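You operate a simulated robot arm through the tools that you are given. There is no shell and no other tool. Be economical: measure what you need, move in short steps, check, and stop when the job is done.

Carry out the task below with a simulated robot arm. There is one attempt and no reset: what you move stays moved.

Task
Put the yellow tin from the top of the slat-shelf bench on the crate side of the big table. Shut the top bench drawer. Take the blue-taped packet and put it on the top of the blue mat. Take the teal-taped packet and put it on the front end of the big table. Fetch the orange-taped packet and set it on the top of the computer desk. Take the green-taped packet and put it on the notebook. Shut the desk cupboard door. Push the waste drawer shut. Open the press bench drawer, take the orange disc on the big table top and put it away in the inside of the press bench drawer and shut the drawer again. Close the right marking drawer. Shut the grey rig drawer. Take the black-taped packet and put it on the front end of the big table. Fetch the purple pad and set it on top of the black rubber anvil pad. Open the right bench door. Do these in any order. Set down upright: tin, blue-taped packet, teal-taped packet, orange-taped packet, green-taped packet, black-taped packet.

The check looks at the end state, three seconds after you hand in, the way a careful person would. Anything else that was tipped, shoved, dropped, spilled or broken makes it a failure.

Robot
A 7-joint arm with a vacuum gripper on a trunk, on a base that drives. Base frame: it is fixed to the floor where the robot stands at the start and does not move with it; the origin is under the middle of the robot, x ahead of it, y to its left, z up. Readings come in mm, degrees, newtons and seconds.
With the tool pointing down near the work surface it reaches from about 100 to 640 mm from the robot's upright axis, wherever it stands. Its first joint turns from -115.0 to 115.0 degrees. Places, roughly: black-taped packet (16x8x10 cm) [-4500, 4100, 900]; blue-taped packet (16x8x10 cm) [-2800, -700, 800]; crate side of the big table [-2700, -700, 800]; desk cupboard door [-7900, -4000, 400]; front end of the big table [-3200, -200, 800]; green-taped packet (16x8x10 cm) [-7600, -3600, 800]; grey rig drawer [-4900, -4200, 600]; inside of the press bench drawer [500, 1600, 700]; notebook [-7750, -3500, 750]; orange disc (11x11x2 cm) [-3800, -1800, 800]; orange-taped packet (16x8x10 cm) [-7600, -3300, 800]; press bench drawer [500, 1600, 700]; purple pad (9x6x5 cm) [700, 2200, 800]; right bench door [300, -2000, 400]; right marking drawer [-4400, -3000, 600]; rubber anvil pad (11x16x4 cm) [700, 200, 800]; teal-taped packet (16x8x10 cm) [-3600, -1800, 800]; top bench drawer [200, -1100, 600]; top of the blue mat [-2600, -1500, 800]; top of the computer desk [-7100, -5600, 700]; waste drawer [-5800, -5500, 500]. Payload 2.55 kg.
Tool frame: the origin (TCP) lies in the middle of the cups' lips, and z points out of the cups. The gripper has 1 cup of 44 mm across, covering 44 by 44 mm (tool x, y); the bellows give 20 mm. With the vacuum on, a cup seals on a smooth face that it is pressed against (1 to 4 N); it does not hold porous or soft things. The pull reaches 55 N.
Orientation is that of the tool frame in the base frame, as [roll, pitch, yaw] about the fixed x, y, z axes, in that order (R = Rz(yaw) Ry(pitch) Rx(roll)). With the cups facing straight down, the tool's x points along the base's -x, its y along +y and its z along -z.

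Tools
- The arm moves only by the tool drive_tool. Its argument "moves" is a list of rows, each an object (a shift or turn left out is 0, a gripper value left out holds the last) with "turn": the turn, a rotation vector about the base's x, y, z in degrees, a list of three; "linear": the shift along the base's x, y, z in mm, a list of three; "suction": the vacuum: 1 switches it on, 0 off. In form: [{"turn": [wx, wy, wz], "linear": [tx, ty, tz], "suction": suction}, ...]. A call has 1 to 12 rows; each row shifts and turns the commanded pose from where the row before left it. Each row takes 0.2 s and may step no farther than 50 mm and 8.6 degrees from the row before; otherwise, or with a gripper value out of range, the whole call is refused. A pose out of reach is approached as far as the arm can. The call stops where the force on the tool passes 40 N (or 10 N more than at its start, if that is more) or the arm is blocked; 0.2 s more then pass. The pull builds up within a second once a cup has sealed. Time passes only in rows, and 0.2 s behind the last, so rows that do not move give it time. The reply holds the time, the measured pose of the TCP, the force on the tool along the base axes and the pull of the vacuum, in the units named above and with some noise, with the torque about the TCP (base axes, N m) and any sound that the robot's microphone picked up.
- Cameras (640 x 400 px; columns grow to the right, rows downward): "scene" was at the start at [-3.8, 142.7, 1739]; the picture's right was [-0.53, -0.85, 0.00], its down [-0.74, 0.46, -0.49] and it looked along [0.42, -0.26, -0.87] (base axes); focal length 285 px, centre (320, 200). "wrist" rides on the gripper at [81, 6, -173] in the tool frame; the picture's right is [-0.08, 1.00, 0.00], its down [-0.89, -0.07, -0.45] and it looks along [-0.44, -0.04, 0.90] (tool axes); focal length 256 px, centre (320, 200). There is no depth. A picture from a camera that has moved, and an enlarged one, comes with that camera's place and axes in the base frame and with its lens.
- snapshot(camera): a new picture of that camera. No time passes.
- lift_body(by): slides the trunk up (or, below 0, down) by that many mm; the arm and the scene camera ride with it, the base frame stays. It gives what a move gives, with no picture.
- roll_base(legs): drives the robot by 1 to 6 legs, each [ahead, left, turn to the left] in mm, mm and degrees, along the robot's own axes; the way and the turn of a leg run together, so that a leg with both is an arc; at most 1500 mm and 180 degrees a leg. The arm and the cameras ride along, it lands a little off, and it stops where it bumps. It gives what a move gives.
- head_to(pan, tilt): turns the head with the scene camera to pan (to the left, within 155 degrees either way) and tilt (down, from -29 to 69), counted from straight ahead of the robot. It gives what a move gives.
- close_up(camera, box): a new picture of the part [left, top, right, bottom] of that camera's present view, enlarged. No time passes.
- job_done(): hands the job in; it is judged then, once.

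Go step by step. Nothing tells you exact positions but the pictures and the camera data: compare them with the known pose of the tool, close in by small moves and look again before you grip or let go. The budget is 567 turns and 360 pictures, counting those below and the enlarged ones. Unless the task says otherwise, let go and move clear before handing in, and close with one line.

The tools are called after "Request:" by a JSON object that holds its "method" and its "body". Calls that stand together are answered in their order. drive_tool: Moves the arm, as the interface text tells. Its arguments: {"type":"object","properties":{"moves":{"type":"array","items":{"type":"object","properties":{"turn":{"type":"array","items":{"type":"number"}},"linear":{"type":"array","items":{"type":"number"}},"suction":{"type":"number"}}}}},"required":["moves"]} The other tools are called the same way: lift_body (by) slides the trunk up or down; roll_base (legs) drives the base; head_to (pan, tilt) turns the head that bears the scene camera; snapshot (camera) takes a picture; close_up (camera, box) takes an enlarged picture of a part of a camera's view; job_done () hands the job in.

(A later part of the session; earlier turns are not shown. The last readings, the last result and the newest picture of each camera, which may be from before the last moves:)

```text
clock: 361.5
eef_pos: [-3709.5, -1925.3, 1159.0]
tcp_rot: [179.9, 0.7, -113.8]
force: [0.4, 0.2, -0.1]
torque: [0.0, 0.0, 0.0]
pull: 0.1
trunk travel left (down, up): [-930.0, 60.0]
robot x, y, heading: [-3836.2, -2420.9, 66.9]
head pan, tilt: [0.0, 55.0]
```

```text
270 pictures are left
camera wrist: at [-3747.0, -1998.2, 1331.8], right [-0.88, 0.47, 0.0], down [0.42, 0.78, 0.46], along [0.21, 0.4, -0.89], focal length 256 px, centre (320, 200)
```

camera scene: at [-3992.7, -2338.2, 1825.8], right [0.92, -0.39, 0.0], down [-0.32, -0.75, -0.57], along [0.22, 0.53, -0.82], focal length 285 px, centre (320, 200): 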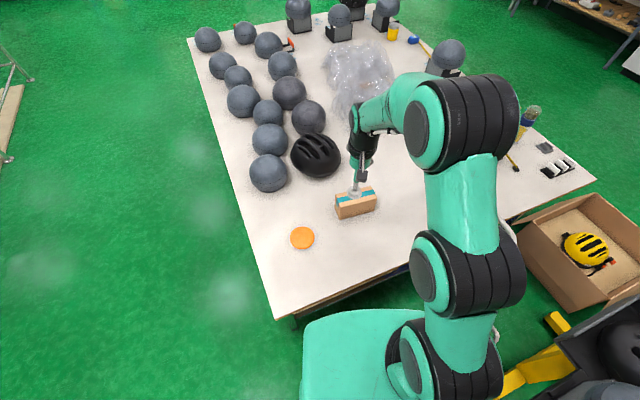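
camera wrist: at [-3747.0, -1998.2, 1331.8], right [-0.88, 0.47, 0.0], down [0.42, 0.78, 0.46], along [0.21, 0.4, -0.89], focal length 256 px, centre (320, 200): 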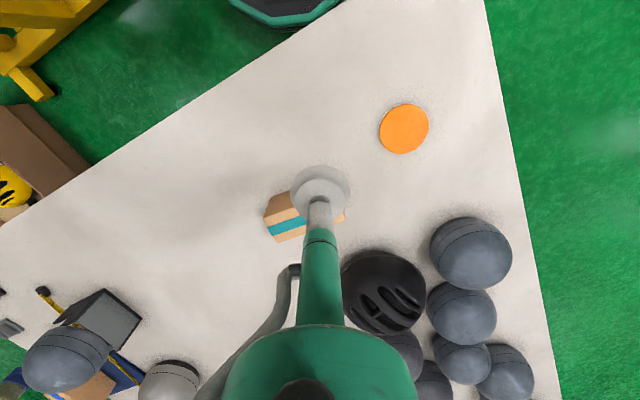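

Teal packet top ≈(−3593,−1777); orange disc ≈(−3850,−1818). Move 60 mm closer and reach for the teal packet.

Request:
{"method": "roll_base", "body": {"legs": [[60, 0, 0]]}}

Request:
{"method": "drive_tool", "body": {"moves": [{"linear": [20, 25, -30]}, {"linear": [20, 20, -35]}, {"linear": [20, 20, -35]}, {"linear": [10, 10, -40]}, {"linear": [0, 0, -40]}]}}

Request:
{"method": "snapshot", "body": {"camera": "wrist"}}

```text
clock: 362.4
eef_pos: [-3685.0, -1869.5, 1160.0]
tcp_rot: [179.9, 0.8, -113.8]
force: [0.2, 0.1, 0.0]
torque: [-0.02, 0.02, 0.01]
pull: 0.0
trunk travel left (down, up): [-930.0, 60.0]
robot x, y, heading: [-3809.4, -2365.1, 67.2]
head pan, tilt: [0.0, 55.0]
```

```text
clock: 363.6
eef_pos: [-3616.2, -1793.9, 979.8]
tcp_rot: [179.9, 0.8, -113.6]
force: [-0.2, 0.0, 0.3]
torque: [0.02, 0.02, 0.01]
pull: 0.0
trunk travel left (down, up): [-930.0, 60.0]
robot x, y, heading: [-3812.9, -2365.9, 66.9]
head pan, tilt: [0.0, 55.0]
```

```text
269 pictures are left
camera wrist: at [-3654.0, -1867.0, 1151.5], right [-0.88, 0.47, 0.0], down [0.42, 0.78, 0.46], along [0.21, 0.4, -0.89], focal length 256 px, centre (320, 200)
```

wrist: 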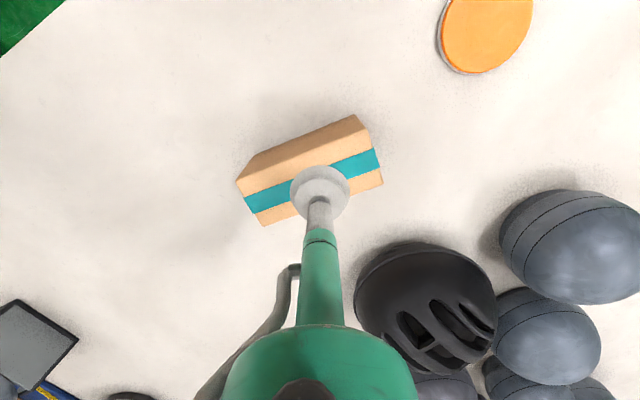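

Request:
{"method": "lift_body", "body": {"by": -70}}

Request:
{"method": "drive_tool", "body": {"moves": [{"linear": [10, 12, 0]}, {"linear": [10, 13, 0]}, {}]}}

Request:
{"method": "snapshot", "body": {"camera": "wrist"}}

```text
clock: 364.7
eef_pos: [-3616.2, -1795.5, 910.4]
tcp_rot: [179.9, 0.9, -113.8]
force: [-0.3, 0.7, 0.1]
torque: [0.02, -0.02, -0.02]
pull: 0.2
trunk travel left (down, up): [-860.0, 130.0]
robot x, y, heading: [-3812.0, -2362.9, 67.0]
head pan, tilt: [0.0, 55.0]
```

```text
clock: 365.5
eef_pos: [-3597.4, -1770.3, 910.1]
tcp_rot: [179.9, 0.9, -113.9]
force: [-0.1, -0.3, 0.6]
torque: [-0.01, -0.02, 0.02]
pull: 0.1
trunk travel left (down, up): [-860.0, 130.0]
robot x, y, heading: [-3812.9, -2364.1, 67.0]
head pan, tilt: [0.0, 55.0]
```

```text
268 pictures are left
camera wrist: at [-3635.0, -1843.0, 1081.6], right [-0.88, 0.47, 0.0], down [0.42, 0.78, 0.46], along [0.21, 0.4, -0.89], focal length 256 px, centre (320, 200)
```

wrist: 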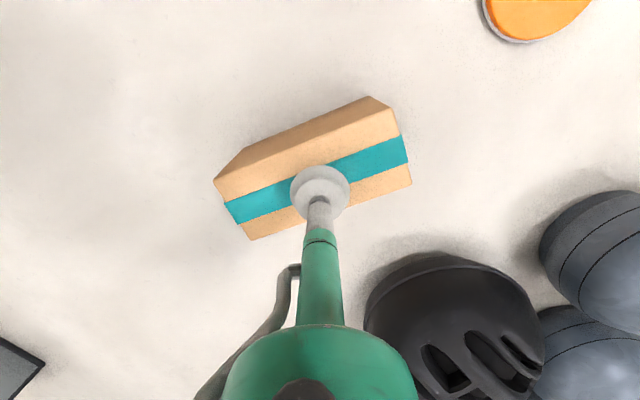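

Request:
{"method": "drive_tool", "body": {"moves": [{"linear": [3, 4, -14], "suction": 1}, {"linear": [2, 3, -6]}, {"linear": [0, 0, -5]}, {"linear": [0, 0, -5]}, {"linear": [0, 0, -5]}, {"linear": [0, 0, -4]}, {"linear": [0, 0, -4]}]}}

```text
clock: 367.1
eef_pos: [-3591.4, -1759.0, 876.1]
tcp_rot: [179.8, 1.8, -113.7]
force: [-4.1, -2.0, 39.8]
torque: [-0.58, -0.29, -0.15]
pull: 54.5
trunk travel left (down, up): [-860.0, 130.0]
robot x, y, heading: [-3807.9, -2365.5, 67.3]
head pan, tilt: [0.0, 55.0]
```

Sealed. Lift and retract, then back out the way I came.

Request:
{"method": "drive_tool", "body": {"moves": [{"linear": [0, -2, 15]}, {"linear": [-5, -10, 35]}, {"linear": [-10, -20, 40]}, {"linear": [-15, -30, 35]}, {"linear": [-15, -35, 20]}, {"linear": [-15, -35, 0]}]}}

Request:
{"method": "lift_body", "body": {"by": 120}}

Request:
{"method": "roll_base", "body": {"legs": [[-60, 0, 0], [0, 0, 20], [0, 400, 0], [0, 400, 0]]}}

Request:
{"method": "snapshot", "body": {"camera": "scene"}}

```text
clock: 368.5
eef_pos: [-3652.4, -1895.2, 1013.2]
tcp_rot: [179.8, 0.7, -113.8]
force: [0.7, -0.5, -3.4]
torque: [-0.01, -0.02, -0.01]
pull: 55.2
trunk travel left (down, up): [-860.0, 130.0]
robot x, y, heading: [-3809.4, -2364.9, 67.0]
head pan, tilt: [0.0, 55.0]
```

```text
clock: 370.0
eef_pos: [-3652.2, -1893.5, 1132.0]
tcp_rot: [179.9, 0.8, -113.9]
force: [0.1, 0.1, -2.5]
torque: [0.03, 0.06, 0.0]
pull: 54.6
trunk travel left (down, up): [-980.0, 10.0]
robot x, y, heading: [-3808.7, -2361.6, 67.2]
head pan, tilt: [0.0, 55.0]
```

```text
clock: 376.2
eef_pos: [-4644.2, -1881.7, 1132.6]
tcp_rot: [179.9, 0.8, -93.4]
force: [-0.4, -1.2, -3.3]
torque: [0.03, 0.01, 0.0]
pull: 55.3
trunk travel left (down, up): [-980.0, 10.0]
robot x, y, heading: [-4631.5, -2374.7, 87.6]
head pan, tilt: [0.0, 55.0]
```

```text
267 pictures are left
camera scene: at [-4806.5, -2357.7, 1875.9], right [1.0, -0.05, 0.0], down [-0.04, -0.82, -0.57], along [0.03, 0.57, -0.82], focal length 285 px, centre (320, 200)
```

scene: 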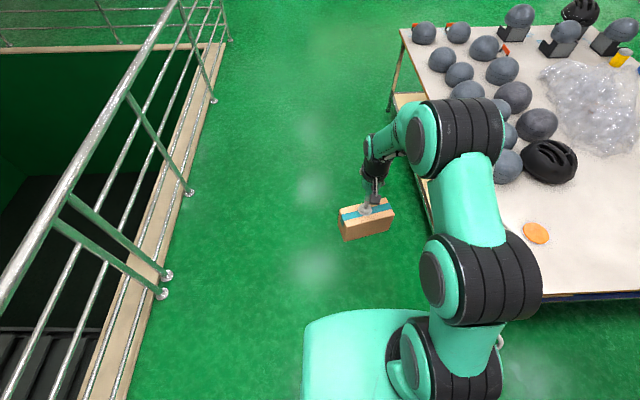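

Drive along the back of the table to its front end and turn to face it.

Request:
{"method": "roll_base", "body": {"legs": [[1500, 0, 2.4], [1500, 0, 0], [250, 0, 0], [0, 0, 180], [0, 1000, 0], [0, 250, 0]]}}

Request:
{"method": "head_to", "body": {"pan": 0, "tilt": 40}}

Request:
{"method": "snapshot", "body": {"camera": "scene"}}

```text
clock: 405.5
eef_pos: [-3361.9, 369.1, 1132.2]
tcp_rot: [179.9, 0.7, 89.7]
force: [0.1, 0.0, -3.2]
torque: [0.0, 0.0, -0.02]
pull: 55.1
trunk travel left (down, up): [-980.0, 10.0]
robot x, y, heading: [-3402.7, 862.3, -89.6]
head pan, tilt: [0.0, 55.0]
```

```text
clock: 406.2
eef_pos: [-3361.4, 368.0, 1133.3]
tcp_rot: [179.9, 0.7, 89.7]
force: [-0.4, 0.0, -3.2]
torque: [0.0, -0.04, -0.02]
pull: 54.7
trunk travel left (down, up): [-980.0, 10.0]
robot x, y, heading: [-3404.6, 863.9, -89.6]
head pan, tilt: [0.0, 40.0]
```

```text
266 pictures are left
camera scene: at [-3225.4, 840.1, 1896.5], right [-1.0, -0.01, 0.0], down [-0.01, 0.64, -0.77], along [0.01, -0.77, -0.64], focal length 285 px, centre (320, 200)
```

scene: 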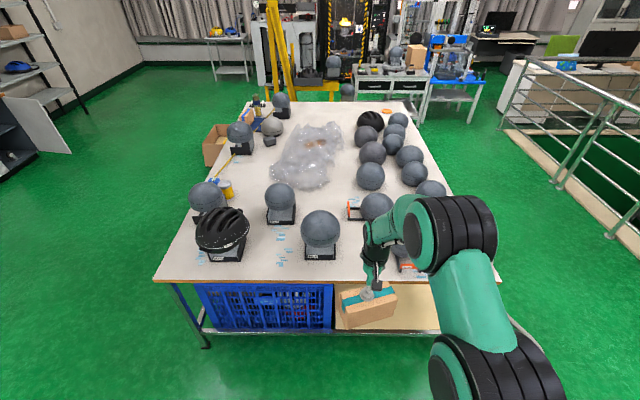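

Request:
{"method": "roll_base", "body": {"legs": [[250, 0, 0]]}}

Request:
{"method": "snapshot", "body": {"camera": "wrist"}}

Request:
{"method": "head_to", "body": {"pan": 0, "tilt": 48}}

Request:
{"method": "snapshot", "body": {"camera": "scene"}}

```text
clock: 408.1
eef_pos: [-3360.9, 117.8, 1132.1]
tcp_rot: [179.9, 0.7, 89.7]
force: [1.3, 0.1, -2.6]
torque: [-0.02, -0.05, 0.0]
pull: 54.7
trunk travel left (down, up): [-980.0, 10.0]
robot x, y, heading: [-3399.3, 609.0, -89.2]
head pan, tilt: [0.0, 40.0]
```

```text
265 pictures are left
camera wrist: at [-3353.8, 201.5, 1304.5], right [1.0, -0.09, 0.0], down [-0.08, -0.89, 0.46], along [-0.04, -0.46, -0.89], focal length 256 px, centre (320, 200)
```

wrist: 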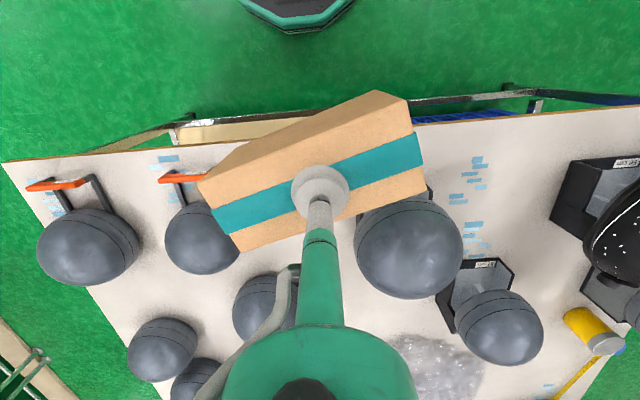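

```text
clock: 408.8
eef_pos: [-3361.0, 117.3, 1131.5]
tcp_rot: [179.9, 0.8, 89.5]
force: [0.6, -0.9, -2.9]
torque: [-0.01, -0.01, 0.01]
pull: 54.6
trunk travel left (down, up): [-980.0, 10.0]
robot x, y, heading: [-3394.6, 611.1, -89.7]
head pan, tilt: [0.0, 48.0]
```

```text
264 pictures are left
camera scene: at [-3223.7, 595.1, 1885.1], right [-1.0, -0.01, 0.0], down [-0.01, 0.74, -0.67], along [0.0, -0.67, -0.74], focal length 285 px, centre (320, 200)
```

scene: 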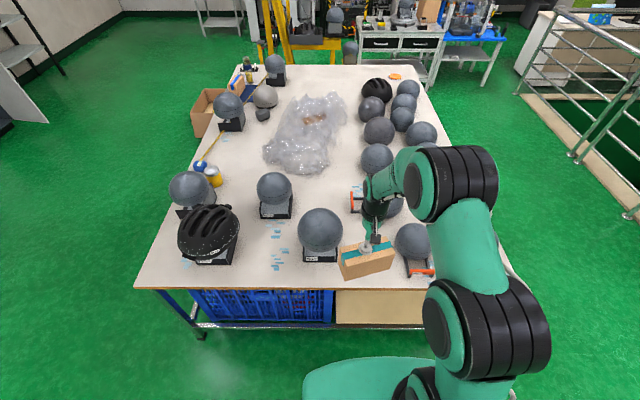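

The gap between the helmet stand and the handled helmet (centre ≈(−3455,−60)) takes the teal packet; the other gap near (−2950,−100) will take the black one. Move over.

Request:
{"method": "roll_base", "body": {"legs": [[0, -94, 0], [175, 0, 0]]}}

Request:
{"method": "lift_body", "body": {"by": -130}}

Request:
{"method": "snapshot", "body": {"camera": "wrist"}}

Request:
{"method": "snapshot", "body": {"camera": "scene"}}

```text
clock: 411.0
eef_pos: [-3452.0, -58.0, 1131.7]
tcp_rot: [179.9, 0.7, 89.6]
force: [0.0, -0.2, -3.9]
torque: [0.01, -0.05, 0.01]
pull: 54.9
trunk travel left (down, up): [-980.0, 10.0]
robot x, y, heading: [-3493.8, 434.4, -89.4]
head pan, tilt: [0.0, 48.0]
```

```text
clock: 412.5
eef_pos: [-3451.6, -60.0, 1002.7]
tcp_rot: [179.9, 0.8, 89.5]
force: [-0.1, 0.2, -3.6]
torque: [0.0, -0.02, -0.03]
pull: 54.8
trunk travel left (down, up): [-850.0, 140.0]
robot x, y, heading: [-3491.5, 438.6, -89.6]
head pan, tilt: [0.0, 48.0]
```

```text
263 pictures are left
camera wrist: at [-3444.5, 24.3, 1174.4], right [1.0, -0.09, 0.0], down [-0.08, -0.89, 0.46], along [-0.04, -0.45, -0.89], focal length 256 px, centre (320, 200)
```

wrist: 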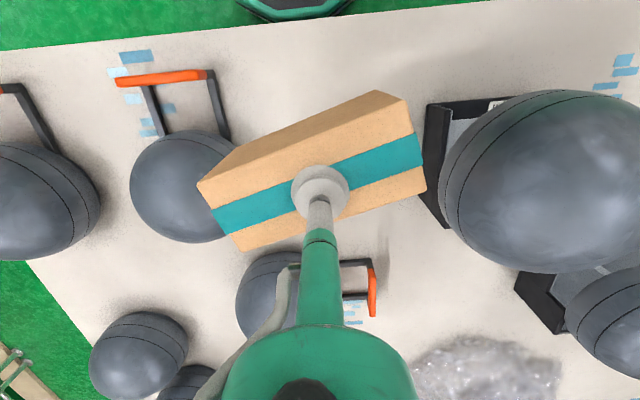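

```text
262 pictures are left
camera scene: at [-3315.0, 419.1, 1755.1], right [-1.0, -0.01, 0.0], down [-0.01, 0.74, -0.67], along [0.01, -0.67, -0.74], focal length 285 px, centre (320, 200)
```

scene: 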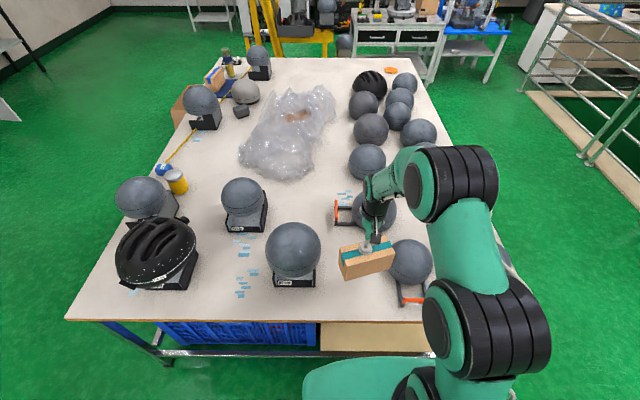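

Request:
{"method": "drive_tool", "body": {"moves": [{"linear": [10, 10, 0], "turn": [0, 0, -7]}, {"linear": [10, 10, 0], "turn": [0, 0, -7]}, {"linear": [0, 0, -40]}, {"linear": [0, 0, -40]}, {"linear": [0, 0, -20]}, {"linear": [0, 0, -5]}, {"linear": [0, 0, -5]}]}}

Request:
{"method": "snapshot", "body": {"camera": "wrist"}}

Request:
{"method": "close_up", "body": {"camera": "scene", "box": [260, 180, 460, 320]}}

```text
clock: 414.1
eef_pos: [-3432.6, -38.4, 891.4]
tcp_rot: [179.9, 0.7, 75.6]
force: [0.7, 0.5, -3.0]
torque: [-0.02, -0.01, 0.01]
pull: 54.7
trunk travel left (down, up): [-850.0, 140.0]
robot x, y, heading: [-3490.5, 434.0, -89.6]
head pan, tilt: [0.0, 48.0]
```

```text
261 pictures are left
camera wrist: at [-3405.3, 40.6, 1064.6], right [0.95, -0.32, 0.0], down [-0.29, -0.84, 0.46], along [-0.14, -0.43, -0.89], focal length 256 px, centre (320, 200)
```

wrist: 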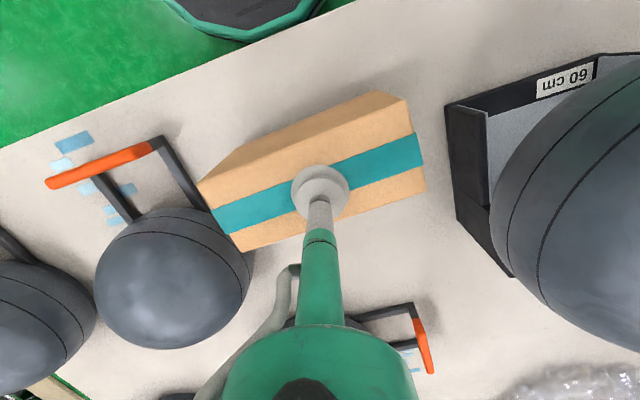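

```text
2.86 times, centred on (360, 250) of scene
camera zoom: at [-3314.9, 418.9, 1755.1], right [-1.0, -0.01, 0.0], down [-0.01, 0.74, -0.67], along [0.01, -0.67, -0.74], focal length 813 px, centre (206, 57)
```

zoom: 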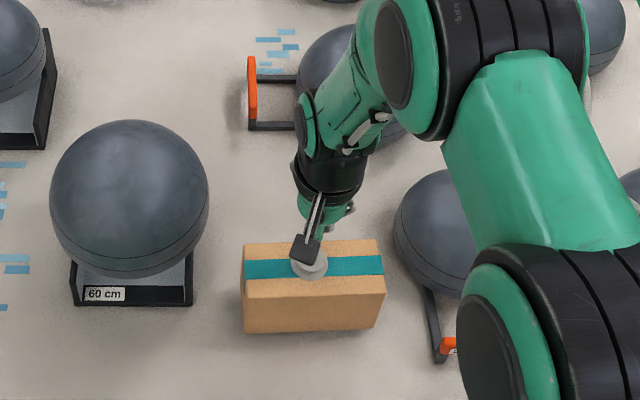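

Request:
{"method": "drive_tool", "body": {"moves": [{"linear": [0, -15, -4]}, {"linear": [0, 0, -4]}, {"linear": [0, 0, -4]}, {"linear": [0, 0, -4]}, {"linear": [0, 0, -4]}]}}

```text
clock: 415.3
eef_pos: [-3431.1, -55.1, 877.3]
tcp_rot: [179.7, 1.3, 75.6]
force: [3.3, 6.5, 39.0]
torque: [0.47, 0.43, -0.38]
pull: 54.9
trunk travel left (down, up): [-850.0, 140.0]
robot x, y, heading: [-3492.7, 432.8, -89.3]
head pan, tilt: [0.0, 48.0]
```

Firm contact on the table. Release and lift.

Request:
{"method": "drive_tool", "body": {"moves": [{"suction": 0, "linear": [0, 0, 4]}, {}, {}, {}, {}, {"linear": [0, 0, 8]}, {"linear": [0, 5, 20]}, {"linear": [0, 10, 40]}, {"linear": [0, 20, 40]}, {"linear": [0, 20, 40]}]}}

Request:
{"method": "snapshot", "body": {"camera": "scene"}}

Request:
{"method": "snapshot", "body": {"camera": "wrist"}}

```text
clock: 417.5
eef_pos: [-3435.3, 1.5, 1025.1]
tcp_rot: [179.9, 0.7, 75.6]
force: [0.2, -0.1, -0.1]
torque: [0.0, -0.01, 0.02]
pull: 0.0
trunk travel left (down, up): [-850.0, 140.0]
robot x, y, heading: [-3492.1, 433.3, -89.8]
head pan, tilt: [0.0, 48.0]
```

```text
259 pictures are left
camera scene: at [-3315.3, 421.4, 1755.1], right [-1.0, -0.01, 0.0], down [-0.01, 0.74, -0.67], along [0.01, -0.67, -0.74], focal length 285 px, centre (320, 200)
```

scene: 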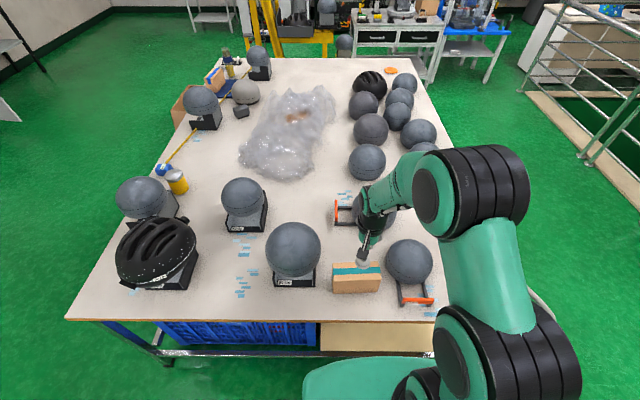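

```text
258 pictures are left
camera wrist: at [-3408.2, 81.5, 1196.8], right [0.95, -0.32, 0.0], down [-0.29, -0.84, 0.46], along [-0.14, -0.43, -0.89], focal length 256 px, centre (320, 200)
```

wrist: 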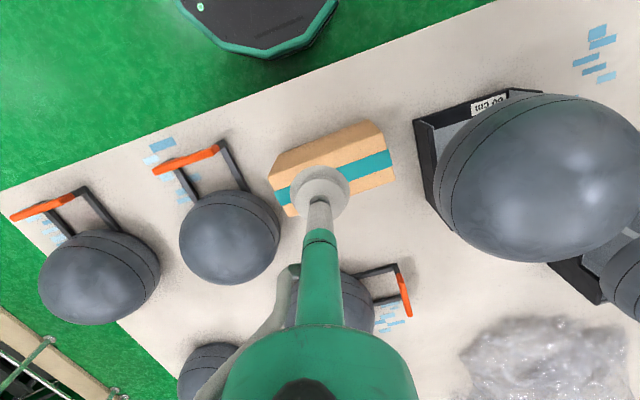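

Teal packet stands well. Next the black-taped packet near (−4500, 4100): back off, turn around and look.

Request:
{"method": "drive_tool", "body": {"moves": [{"turn": [0, 0, 7]}, {"turn": [0, 0, 7]}, {"linear": [0, 0, 40]}]}}

Request:
{"method": "roll_base", "body": {"legs": [[-600, 0, 0], [0, 0, 180], [900, 500, 0]]}}

Request:
{"method": "head_to", "body": {"pan": 0, "tilt": 20}}

Request:
{"method": "snapshot", "body": {"camera": "scene"}}

```text
clock: 418.3
eef_pos: [-3433.4, 1.0, 1064.6]
tcp_rot: [179.8, 0.7, 89.8]
force: [-0.1, 0.5, 0.4]
torque: [-0.04, 0.0, 0.01]
pull: 0.1
trunk travel left (down, up): [-850.0, 140.0]
robot x, y, heading: [-3490.6, 436.7, -89.5]
head pan, tilt: [0.0, 48.0]
```

```text
clock: 434.1
eef_pos: [-4135.5, 2337.4, 1061.8]
tcp_rot: [179.9, 0.7, -86.7]
force: [-0.6, 1.1, -0.1]
torque: [-0.05, -0.01, 0.01]
pull: 0.0
trunk travel left (down, up): [-850.0, 140.0]
robot x, y, heading: [-4049.5, 1909.4, 94.3]
head pan, tilt: [0.0, 48.0]
```

```text
clock: 435.0
eef_pos: [-4135.1, 2335.5, 1064.2]
tcp_rot: [179.9, 0.7, -86.7]
force: [-0.5, 0.7, 0.4]
torque: [-0.04, -0.03, 0.0]
pull: 0.0
trunk travel left (down, up): [-850.0, 140.0]
robot x, y, heading: [-4049.9, 1904.5, 94.2]
head pan, tilt: [0.0, 20.0]
```

```text
257 pictures are left
camera scene: at [-4226.5, 1927.4, 1797.8], right [1.0, 0.07, 0.0], down [0.03, -0.34, -0.94], along [-0.07, 0.94, -0.34], focal length 285 px, centre (320, 200)
```

scene: 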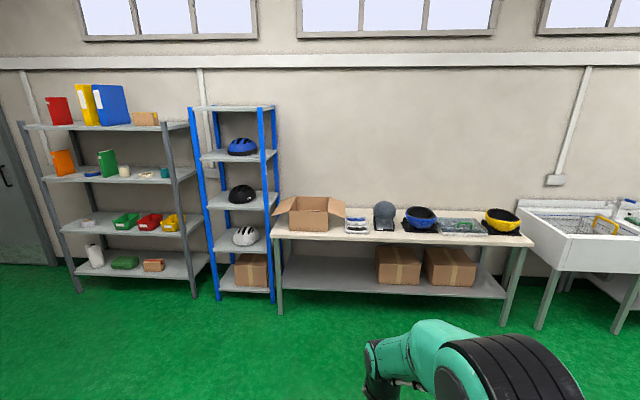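

The open cardboard box on the bench is at about (−4460,3980); the packet may be in it. Approach.

Request:
{"method": "roll_base", "body": {"legs": [[1000, 250, -4]]}}

Request:
{"method": "lift_body", "body": {"by": 140}}

Request:
{"method": "head_to", "body": {"pan": -5, "tilt": 40}}

Request:
{"method": "snapshot", "body": {"camera": "scene"}}

```text
clock: 440.4
eef_pos: [-4387.7, 3344.9, 1063.3]
tcp_rot: [179.9, 0.8, -91.2]
force: [0.0, 0.5, 0.3]
torque: [-0.03, -0.03, 0.0]
pull: 0.1
trunk travel left (down, up): [-850.0, 140.0]
robot x, y, heading: [-4335.3, 2908.8, 89.6]
head pan, tilt: [0.0, 20.0]
```

```text
clock: 442.1
eef_pos: [-4388.9, 3346.8, 1202.9]
tcp_rot: [179.8, 0.6, -91.2]
force: [-0.5, 0.3, 0.4]
torque: [0.0, 0.01, -0.01]
pull: 0.0
trunk travel left (down, up): [-990.0, 0.0]
robot x, y, heading: [-4338.7, 2910.9, 89.8]
head pan, tilt: [0.0, 20.0]
```

```text
clock: 442.9
eef_pos: [-4388.3, 3346.4, 1203.8]
tcp_rot: [179.9, 0.7, -91.2]
force: [-1.0, -0.3, 0.6]
torque: [0.01, 0.01, -0.02]
pull: 0.0
trunk travel left (down, up): [-990.0, 0.0]
robot x, y, heading: [-4337.1, 2908.9, 89.9]
head pan, tilt: [-5.0, 40.0]
```

```text
256 pictures are left
camera scene: at [-4504.7, 2936.2, 1906.6], right [1.0, -0.09, 0.0], down [-0.06, -0.64, -0.77], along [0.07, 0.76, -0.64], focal length 285 px, centre (320, 200)
```

scene: 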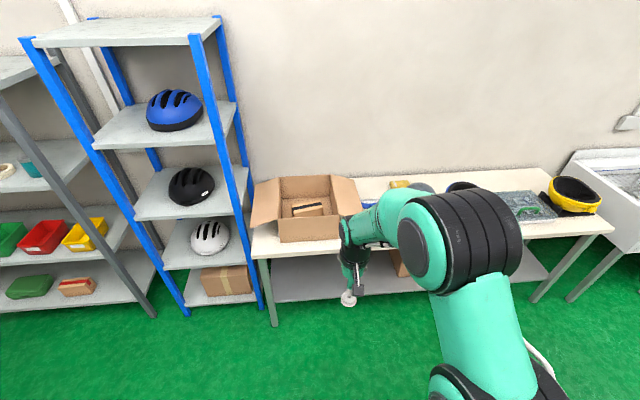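

Request:
{"method": "close_up", "body": {"camera": "scene", "box": [230, 150, 380, 270]}}

```text
3.33 times, centred on (305, 210) of scene
camera zoom: at [-4504.7, 2936.2, 1906.6], right [1.0, -0.09, 0.0], down [-0.06, -0.64, -0.77], along [0.07, 0.76, -0.64], focal length 948 px, centre (370, 167)
```

zoom: 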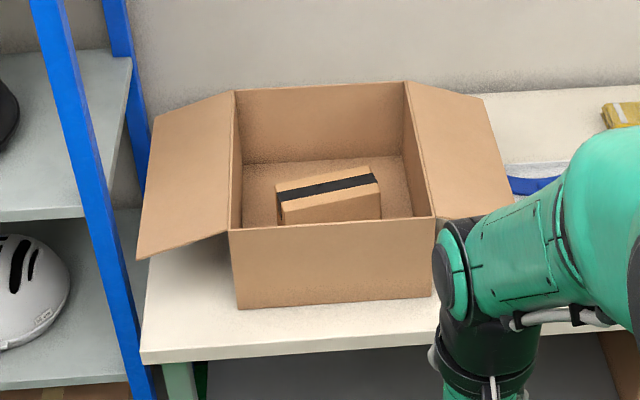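

The packet is inside the open box, top roughly (−4470, 4030). Bench edge y≈3800. Move closer.

Request:
{"method": "roll_base", "body": {"legs": [[0, 80, 0], [480, 0, 0]]}}

Request:
{"method": "snapshot", "body": {"camera": "wrist"}}

Request:
{"method": "head_to", "body": {"pan": 0, "tilt": 55}}

Request:
{"method": "snapshot", "body": {"camera": "scene"}}

```text
clock: 446.4
eef_pos: [-4472.8, 3816.9, 1204.5]
tcp_rot: [179.8, 0.6, -90.6]
force: [0.5, 0.8, 0.2]
torque: [-0.01, 0.01, -0.03]
pull: 0.1
trunk travel left (down, up): [-990.0, 0.0]
robot x, y, heading: [-4414.9, 3378.6, 90.2]
head pan, tilt: [-5.0, 40.0]
```

```text
254 pictures are left
camera wrist: at [-4477.9, 3734.8, 1375.8], right [-1.0, 0.09, 0.0], down [0.08, 0.89, 0.46], along [0.04, 0.45, -0.89], focal length 256 px, centre (320, 200)
```

wrist: 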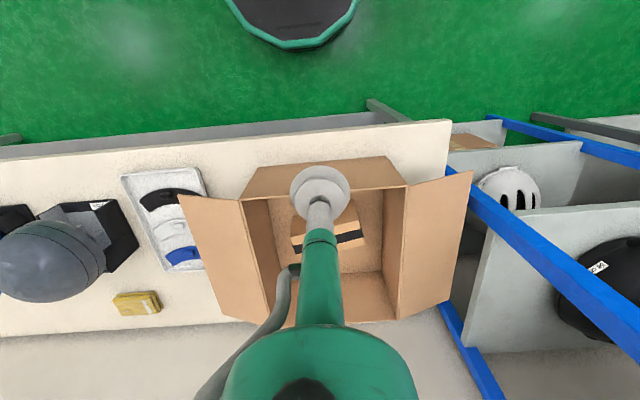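

```text
clock: 447.2
eef_pos: [-4473.1, 3817.8, 1203.9]
tcp_rot: [179.9, 0.6, -90.6]
force: [-0.5, 1.1, 0.6]
torque: [0.03, 0.02, -0.01]
pull: 0.1
trunk travel left (down, up): [-990.0, 0.0]
robot x, y, heading: [-4418.9, 3382.3, 90.2]
head pan, tilt: [0.0, 55.0]
```

```text
253 pictures are left
camera scene: at [-4591.6, 3394.1, 1885.9], right [1.0, 0.0, 0.0], down [0.0, -0.82, -0.57], along [0.0, 0.57, -0.82], focal length 285 px, centre (320, 200)
```

scene: 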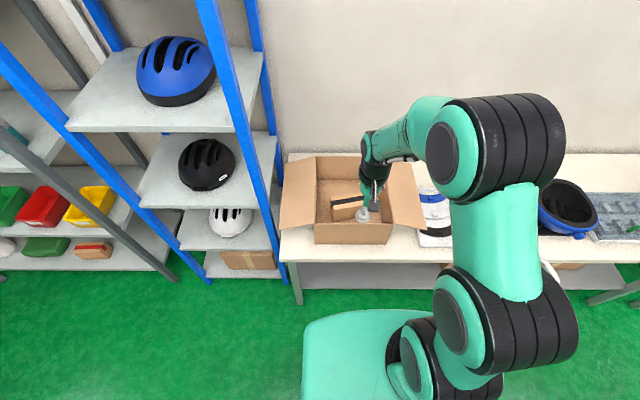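

Request:
{"method": "roll_base", "body": {"legs": [[50, 0, 0]]}}

Request:
{"method": "drive_tool", "body": {"moves": [{"linear": [0, 40, 0]}, {"linear": [0, 40, -20]}, {"linear": [2, 40, -25]}, {"linear": [2, 20, -25]}]}}

Request:
{"method": "snapshot", "body": {"camera": "wrist"}}

Request:
{"method": "snapshot", "body": {"camera": "scene"}}

```text
clock: 448.1
eef_pos: [-4473.3, 3865.4, 1203.9]
tcp_rot: [179.8, 0.9, -90.5]
force: [-0.3, -0.5, 0.0]
torque: [0.0, 0.01, 0.03]
pull: 0.1
trunk travel left (down, up): [-990.0, 0.0]
robot x, y, heading: [-4417.0, 3426.6, 90.3]
head pan, tilt: [0.0, 55.0]
```

```text
clock: 449.1
eef_pos: [-4467.2, 4006.6, 1133.4]
tcp_rot: [179.9, 0.7, -90.6]
force: [0.6, 0.1, 0.8]
torque: [-0.01, 0.01, -0.02]
pull: 0.1
trunk travel left (down, up): [-990.0, 0.0]
robot x, y, heading: [-4422.0, 3427.5, 90.3]
head pan, tilt: [0.0, 55.0]
```

```text
252 pictures are left
camera wrist: at [-4473.9, 3924.3, 1305.5], right [-1.0, 0.09, 0.0], down [0.08, 0.89, 0.46], along [0.04, 0.46, -0.89], focal length 256 px, centre (320, 200)
```

wrist: 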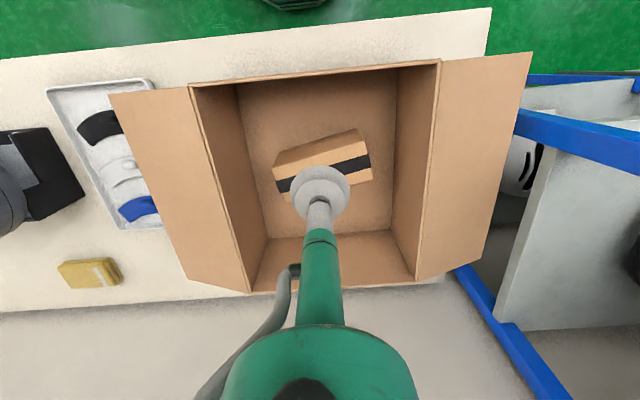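

```text
251 pictures are left
camera scene: at [-4591.8, 3443.5, 1885.9], right [1.0, 0.0, 0.0], down [0.0, -0.82, -0.57], along [0.0, 0.57, -0.82], focal length 285 px, centre (320, 200)
```

scene: 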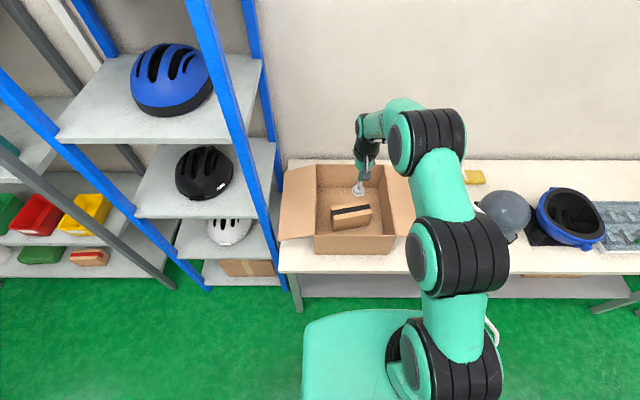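

Request:
{"method": "roll_base", "body": {"legs": [[45, 0, 0]]}}

Request:
{"method": "drive_tool", "body": {"moves": [{"linear": [0, 15, -40]}, {"linear": [0, 0, -40]}, {"linear": [0, 0, -30]}]}}

Request:
{"method": "snapshot", "body": {"camera": "wrist"}}

```text
clock: 450.0
eef_pos: [-4468.4, 4048.8, 1134.8]
tcp_rot: [179.9, 0.8, -90.5]
force: [-0.3, -0.6, -0.9]
torque: [0.01, 0.01, -0.01]
pull: 0.1
trunk travel left (down, up): [-990.0, 0.0]
robot x, y, heading: [-4415.6, 3472.9, 90.3]
head pan, tilt: [0.0, 55.0]
```

```text
clock: 450.8
eef_pos: [-4469.1, 4065.5, 1022.0]
tcp_rot: [179.9, 0.7, -90.5]
force: [-0.6, 1.6, -0.4]
torque: [-0.02, -0.02, -0.01]
pull: 0.0
trunk travel left (down, up): [-990.0, 0.0]
robot x, y, heading: [-4414.6, 3473.9, 90.3]
head pan, tilt: [0.0, 55.0]
```

```text
250 pictures are left
camera wrist: at [-4474.8, 3983.3, 1194.2], right [-1.0, 0.09, 0.0], down [0.08, 0.89, 0.46], along [0.04, 0.46, -0.89], focal length 256 px, centre (320, 200)
```

wrist: 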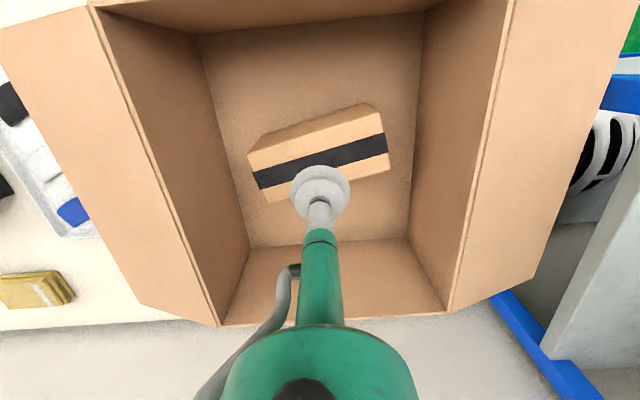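

Request:
{"method": "drive_tool", "body": {"moves": [{"linear": [0, 7, -40]}, {"linear": [0, 7, -30]}]}}

Request:
{"method": "snapshot", "body": {"camera": "wrist"}}

```text
clock: 451.4
eef_pos: [-4469.0, 4079.2, 953.6]
tcp_rot: [180.0, 0.8, -90.5]
force: [-0.7, 0.9, 0.3]
torque: [-0.06, -0.01, 0.0]
pull: 0.0
trunk travel left (down, up): [-990.0, 0.0]
robot x, y, heading: [-4416.4, 3474.5, 90.3]
head pan, tilt: [0.0, 55.0]
```

```text
249 pictures are left
camera wrist: at [-4474.6, 3997.4, 1125.5], right [-1.0, 0.09, 0.0], down [0.08, 0.89, 0.46], along [0.04, 0.46, -0.89], focal length 256 px, centre (320, 200)
```

wrist: 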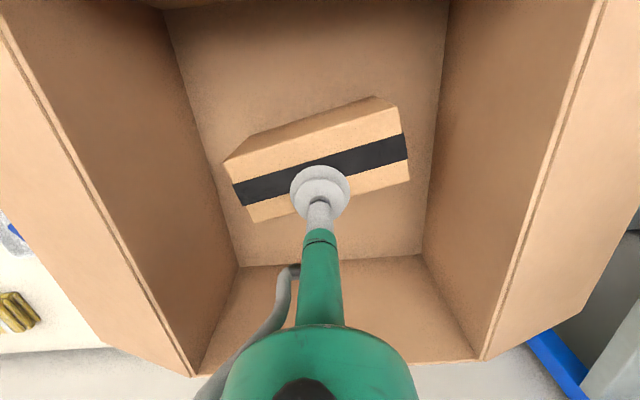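

Request:
{"method": "drive_tool", "body": {"moves": [{"linear": [0, 2, -20], "suction": 1}, {"linear": [0, 0, -8]}, {"linear": [0, 0, -5]}, {"linear": [0, 0, -5]}, {"linear": [0, 0, -5]}, {"linear": [0, 0, -4]}, {"linear": [0, 0, -4]}]}}

```text
clock: 453.0
eef_pos: [-4469.5, 4081.1, 905.5]
tcp_rot: [179.8, 1.0, -90.5]
force: [0.7, -0.9, 11.2]
torque: [-0.58, -0.21, -0.04]
pull: 55.0
trunk travel left (down, up): [-990.0, 0.0]
robot x, y, heading: [-4414.3, 3472.6, 90.1]
head pan, tilt: [0.0, 55.0]
```

Sealed. Lift straight up out of the box.

Request:
{"method": "drive_tool", "body": {"moves": [{"linear": [0, 0, 20]}, {"linear": [0, 0, 40]}, {"linear": [0, 0, 40]}, {"linear": [0, 0, 45]}, {"linear": [0, 0, 45]}, {"linear": [0, -5, 40]}, {}]}}

Request:
{"method": "snapshot", "body": {"camera": "scene"}}

```text
clock: 454.6
eef_pos: [-4471.2, 4074.8, 1132.9]
tcp_rot: [179.9, 0.6, -90.5]
force: [0.4, 1.0, -3.1]
torque: [-0.03, 0.02, 0.01]
pull: 55.2
trunk travel left (down, up): [-990.0, 0.0]
robot x, y, heading: [-4412.3, 3473.5, 90.6]
head pan, tilt: [0.0, 55.0]
```

```text
248 pictures are left
camera scene: at [-4592.1, 3487.6, 1885.8], right [1.0, 0.01, 0.0], down [0.0, -0.82, -0.57], along [0.0, 0.57, -0.82], focal length 285 px, centre (320, 200)
```

scene: 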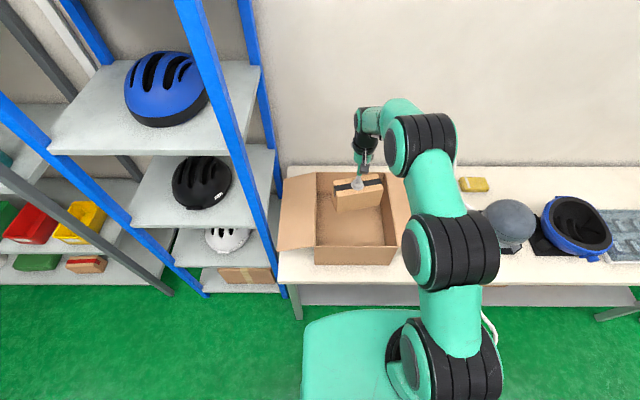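

Request:
{"method": "drive_tool", "body": {"moves": [{"linear": [0, -25, 35]}, {"linear": [0, -25, 30]}, {}]}}

Request:
{"method": "roll_base", "body": {"legs": [[-600, 0, 0]]}}

Request:
{"method": "snapshot", "body": {"camera": "scene"}}

```text
clock: 455.4
eef_pos: [-4469.8, 4023.8, 1195.8]
tcp_rot: [179.9, 0.6, -90.5]
force: [0.1, 0.5, -3.0]
torque: [-0.05, -0.02, 0.03]
pull: 55.1
trunk travel left (down, up): [-990.0, 0.0]
robot x, y, heading: [-4414.4, 3475.7, 90.5]
head pan, tilt: [0.0, 55.0]
```

```text
clock: 458.8
eef_pos: [-4466.1, 3427.0, 1197.4]
tcp_rot: [179.8, 0.8, -90.5]
force: [-0.2, -0.2, -2.7]
torque: [-0.02, 0.05, 0.01]
pull: 54.8
trunk travel left (down, up): [-990.0, 0.0]
robot x, y, heading: [-4412.6, 2881.5, 90.3]
head pan, tilt: [0.0, 55.0]
```

```text
247 pictures are left
camera scene: at [-4588.7, 2889.8, 1885.8], right [1.0, 0.01, 0.0], down [0.01, -0.82, -0.57], along [0.0, 0.57, -0.82], focal length 285 px, centre (320, 200)
```

scene: 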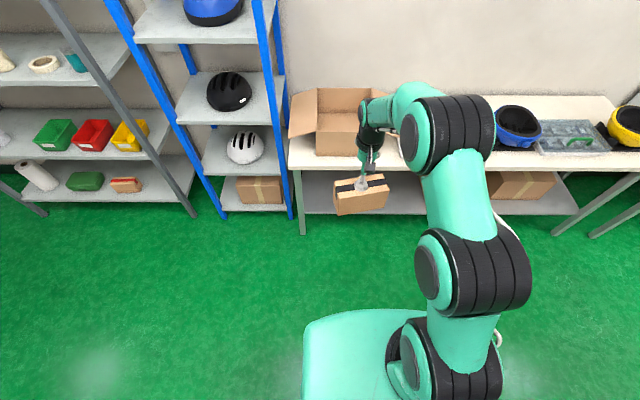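

Packet is out. Turn around and carry it to the table's front end.

Request:
{"method": "roll_base", "body": {"legs": [[0, 0, -179.8], [0, 1408, 0], [1000, 0, 0], [1000, 0, 0]]}}

Request:
{"method": "head_to", "body": {"pan": 0, "tilt": 45}}

Request:
{"method": "snapshot", "body": {"camera": "scene"}}

```text
clock: 482.8
eef_pos: [-2904.3, 329.7, 1196.6]
tcp_rot: [179.9, 0.6, 90.0]
force: [-0.3, 0.0, -2.9]
torque: [0.0, -0.03, 0.05]
pull: 54.7
trunk travel left (down, up): [-990.0, 0.0]
robot x, y, heading: [-2961.3, 876.0, -89.1]
head pan, tilt: [0.0, 55.0]
```

```text
clock: 483.5
eef_pos: [-2904.2, 329.2, 1195.7]
tcp_rot: [179.9, 0.7, 90.0]
force: [0.0, 0.5, -2.1]
torque: [0.01, -0.02, 0.03]
pull: 55.1
trunk travel left (down, up): [-990.0, 0.0]
robot x, y, heading: [-2963.8, 879.6, -89.3]
head pan, tilt: [0.0, 45.0]
```

```text
246 pictures are left
camera scene: at [-2784.9, 859.8, 1899.2], right [-1.0, -0.01, 0.0], down [-0.01, 0.71, -0.71], along [0.01, -0.71, -0.71], focal length 285 px, centre (320, 200)
```

scene: 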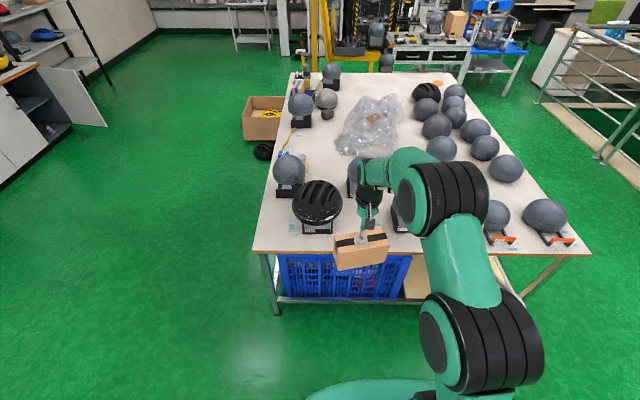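

Request:
{"method": "roll_base", "body": {"legs": [[0, -112, 0], [250, 0, 0]]}}

Request:
{"method": "snapshot", "body": {"camera": "wrist"}}

Request:
{"method": "snapshot", "body": {"camera": "scene"}}

```text
clock: 486.1
eef_pos: [-3010.9, 78.7, 1196.6]
tcp_rot: [179.9, 0.8, 90.2]
force: [-0.6, -0.7, -3.2]
torque: [0.01, 0.0, 0.0]
pull: 54.3
trunk travel left (down, up): [-990.0, 0.0]
robot x, y, heading: [-3073.2, 627.6, -89.1]
head pan, tilt: [0.0, 45.0]
```

```text
245 pictures are left
camera wrist: at [-3005.0, 161.7, 1368.2], right [1.0, -0.08, 0.0], down [-0.07, -0.89, 0.46], along [-0.03, -0.46, -0.89], focal length 256 px, centre (320, 200)
```

wrist: 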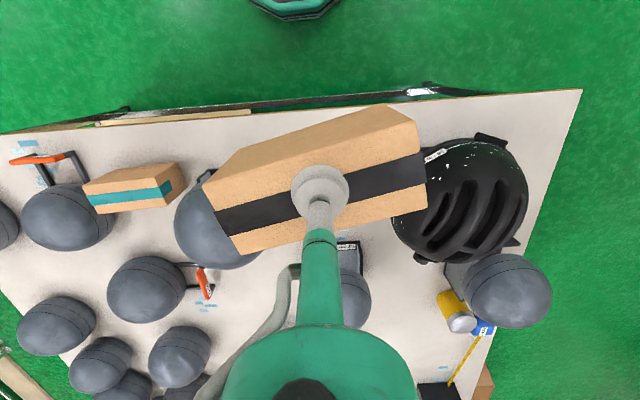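

```text
244 pictures are left
camera scene: at [-2894.9, 609.5, 1899.3], right [-1.0, -0.02, 0.0], down [-0.01, 0.71, -0.71], along [0.01, -0.71, -0.71], focal length 285 px, centre (320, 200)
```

scene: 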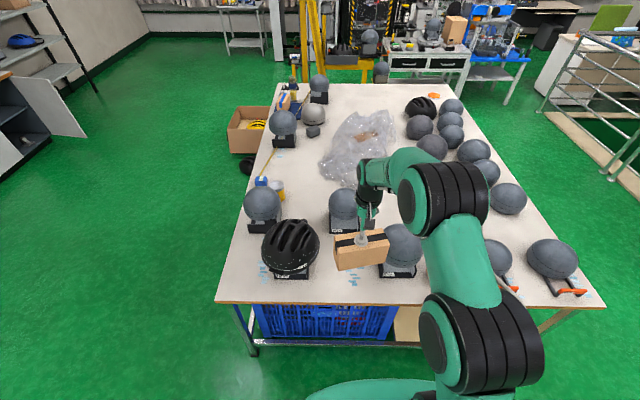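

Gap centred at x≈−3006. Advance, square up the packet and lower it.

Request:
{"method": "drive_tool", "body": {"moves": [{"turn": [0, 0, -7.5]}, {"turn": [0, 0, -7.5]}]}}

Request:
{"method": "roll_base", "body": {"legs": [[150, 0, 0]]}}

Request:
{"method": "lift_body", "body": {"by": -250}}

Request:
{"method": "snapshot", "body": {"camera": "wrist"}}

Request:
{"method": "snapshot", "body": {"camera": "scene"}}

```text
clock: 486.7
eef_pos: [-3011.6, 77.7, 1195.6]
tcp_rot: [179.8, 0.6, 75.1]
force: [-0.7, -0.2, -3.9]
torque: [0.03, 0.02, 0.02]
pull: 54.6
trunk travel left (down, up): [-990.0, 0.0]
robot x, y, heading: [-3071.1, 629.4, -89.1]
head pan, tilt: [0.0, 45.0]
```

```text
clock: 488.1
eef_pos: [-3006.1, -72.4, 1196.2]
tcp_rot: [179.9, 0.7, 75.3]
force: [-0.2, -0.2, -2.6]
torque: [-0.02, 0.02, 0.0]
pull: 54.9
trunk travel left (down, up): [-990.0, 0.0]
robot x, y, heading: [-3071.6, 474.4, -88.8]
head pan, tilt: [0.0, 45.0]
```

```text
clock: 490.7
eef_pos: [-3007.2, -74.8, 945.7]
tcp_rot: [180.0, 0.7, 75.3]
force: [0.5, -0.1, -2.4]
torque: [0.02, 0.03, 0.01]
pull: 54.7
trunk travel left (down, up): [-740.0, 250.0]
robot x, y, heading: [-3068.0, 471.7, -88.7]
head pan, tilt: [0.0, 45.0]
```

```text
243 pictures are left
camera wrist: at [-2979.9, 4.2, 1118.0], right [0.94, -0.33, 0.0], down [-0.29, -0.84, 0.46], along [-0.15, -0.43, -0.89], focal length 256 px, centre (320, 200)
```

wrist: 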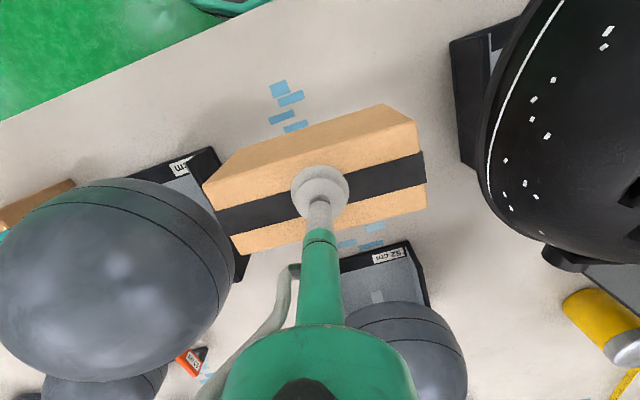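

```text
242 pictures are left
camera scene: at [-2892.2, 456.4, 1649.3], right [-1.0, -0.02, 0.0], down [-0.01, 0.71, -0.71], along [0.01, -0.71, -0.71], focal length 285 px, centre (320, 200)
```

scene: 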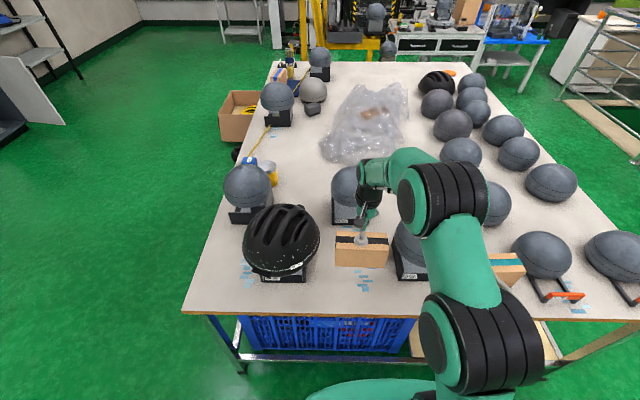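

Request:
{"method": "drive_tool", "body": {"moves": [{"linear": [0, 10, -30]}, {"linear": [0, 0, -20]}, {"linear": [0, 0, -8]}, {"linear": [0, 0, -4]}, {"linear": [0, 0, -4]}, {"linear": [0, 0, -4]}, {"linear": [0, 0, -4]}]}}

```text
clock: 492.3
eef_pos: [-3006.8, -66.2, 878.0]
tcp_rot: [179.7, 1.5, 75.3]
force: [-0.4, 5.5, 39.3]
torque: [0.6, 0.41, -0.11]
pull: 55.0
trunk travel left (down, up): [-740.0, 250.0]
robot x, y, heading: [-3070.4, 474.1, -88.8]
head pan, tilt: [0.0, 45.0]
```

Request:
{"method": "drive_tool", "body": {"moves": [{"suction": 0, "linear": [0, 0, 4]}, {}, {}, {}, {}, {"linear": [0, 0, 8]}, {"linear": [0, 5, 20]}, {"linear": [0, 10, 40]}, {"linear": [0, 20, 40]}, {"linear": [0, 20, 40], "turn": [0, 0, 7]}, {"turn": [0, 0, 8]}]}}

Request:
{"method": "snapshot", "body": {"camera": "scene"}}

```text
clock: 494.7
eef_pos: [-3007.2, -11.5, 1025.0]
tcp_rot: [180.0, 0.6, 90.4]
force: [0.0, -0.6, -0.4]
torque: [0.02, -0.02, 0.03]
pull: 0.1
trunk travel left (down, up): [-740.0, 250.0]
robot x, y, heading: [-3069.4, 477.3, -89.0]
head pan, tilt: [0.0, 45.0]
```

```text
241 pictures are left
camera scene: at [-2892.0, 455.2, 1649.2], right [-1.0, -0.02, 0.0], down [-0.01, 0.71, -0.71], along [0.01, -0.71, -0.71], focal length 285 px, centre (320, 200)
```

scene: 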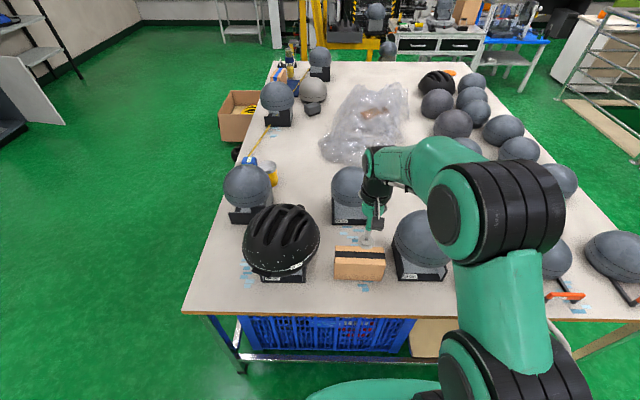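

Black packet placed. Now the orange disc: go behind the table, facing +x.

Request:
{"method": "lift_body", "body": {"by": 100}}

Request:
{"method": "roll_base", "body": {"legs": [[-400, 0, 0], [0, -900, 0], [0, -820, 0], [0, 0, 89], [0, -1400, 0], [0, -1330, 0]]}}

Request:
{"method": "head_to", "body": {"pan": 0, "tilt": 45}}

Request:
{"method": "snapshot", "body": {"camera": "scene"}}

```text
clock: 496.0
eef_pos: [-3007.1, -10.4, 1123.5]
tcp_rot: [180.0, 0.5, 90.3]
force: [1.0, -0.7, 0.1]
torque: [-0.01, 0.04, 0.0]
pull: 0.0
trunk travel left (down, up): [-840.0, 150.0]
robot x, y, heading: [-3071.8, 471.5, -88.9]
head pan, tilt: [0.0, 45.0]
```

```text
clock: 523.4
eef_pos: [-4326.9, -1843.4, 1123.6]
tcp_rot: [180.0, 0.7, 179.3]
force: [0.6, 0.5, -0.1]
torque: [0.01, 0.01, -0.04]
pull: 0.1
trunk travel left (down, up): [-840.0, 150.0]
robot x, y, heading: [-4809.8, -1895.9, 0.0]
head pan, tilt: [0.0, 45.0]
```

```text
clock: 524.0
eef_pos: [-4327.6, -1842.9, 1123.8]
tcp_rot: [179.9, 0.7, 179.3]
force: [0.3, 0.1, -0.3]
torque: [0.0, 0.03, -0.01]
pull: 0.0
trunk travel left (down, up): [-840.0, 150.0]
robot x, y, heading: [-4812.3, -1899.3, 0.2]
head pan, tilt: [0.0, 45.0]
```

```text
240 pictures are left
camera scene: at [-4790.7, -1719.4, 1749.3], right [0.0, -1.0, 0.0], down [-0.71, 0.0, -0.71], along [0.71, 0.0, -0.71], focal length 285 px, centre (320, 200)
```

scene: 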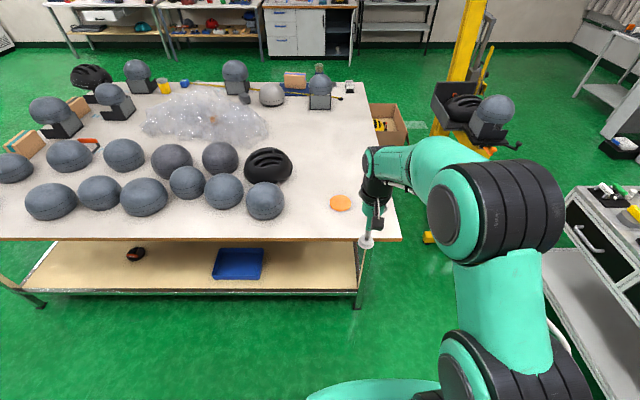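

Request:
{"method": "roll_base", "body": {"legs": [[395, 25, 0]]}}

Request:
{"method": "drive_tool", "body": {"moves": [{"linear": [40, 0, -20]}, {"linear": [30, 0, -40]}, {"linear": [10, 0, -45]}, {"linear": [0, 0, -45]}, {"linear": [0, 0, -40]}]}}

Request:
{"method": "snapshot", "body": {"camera": "wrist"}}

```text
clock: 526.5
eef_pos: [-3931.4, -1824.5, 1123.0]
tcp_rot: [179.9, 0.6, 178.7]
force: [0.3, -0.8, 0.7]
torque: [0.07, 0.03, 0.01]
pull: 0.0
trunk travel left (down, up): [-840.0, 150.0]
robot x, y, heading: [-4419.9, -1870.5, -0.6]
head pan, tilt: [0.0, 45.0]
```

```text
clock: 527.7
eef_pos: [-3850.4, -1822.1, 933.3]
tcp_rot: [179.9, 0.7, 178.7]
force: [0.2, -0.6, 0.2]
torque: [0.0, 0.03, -0.01]
pull: 0.0
trunk travel left (down, up): [-840.0, 150.0]
robot x, y, heading: [-4414.2, -1872.4, -0.6]
head pan, tilt: [0.0, 45.0]
```

```text
239 pictures are left
camera wrist: at [-3932.1, -1814.5, 1105.5], right [0.1, 0.99, 0.0], down [0.89, -0.09, 0.46], along [0.45, -0.04, -0.89], focal length 256 px, centre (320, 200)
```

wrist: 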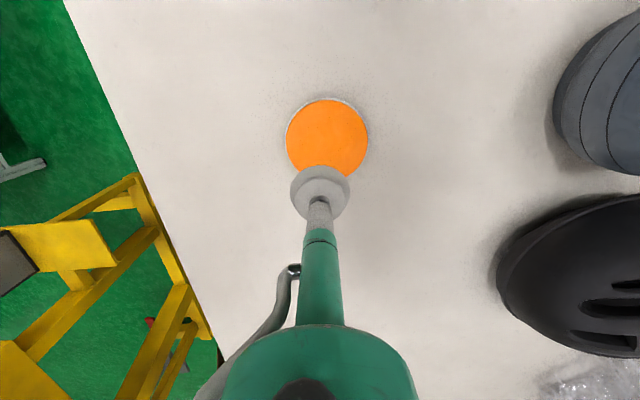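

Disc centre ≈(−3851,−1812). Descend onto it.

Request:
{"method": "drive_tool", "body": {"moves": [{"linear": [0, 5, -45]}, {"linear": [0, 4, -45]}, {"linear": [0, 0, -30], "suction": 1}, {"linear": [0, 0, -10]}, {"linear": [0, 0, -8]}, {"linear": [0, 0, -5]}, {"linear": [0, 0, -5]}, {"linear": [0, 0, -5]}, {"linear": [0, 0, -5]}]}}

```text
clock: 529.4
eef_pos: [-3847.3, -1815.6, 791.0]
tcp_rot: [179.8, 1.1, 178.7]
force: [-7.8, -0.9, 21.7]
torque: [-0.14, 0.23, -0.02]
pull: 55.2
trunk travel left (down, up): [-840.0, 150.0]
robot x, y, heading: [-4416.5, -1873.4, -0.7]
head pan, tilt: [0.0, 45.0]
stopped in row 8: the force on the tool passed its limit (the readings are from after the stop); the commanded pose is now the measured one
```

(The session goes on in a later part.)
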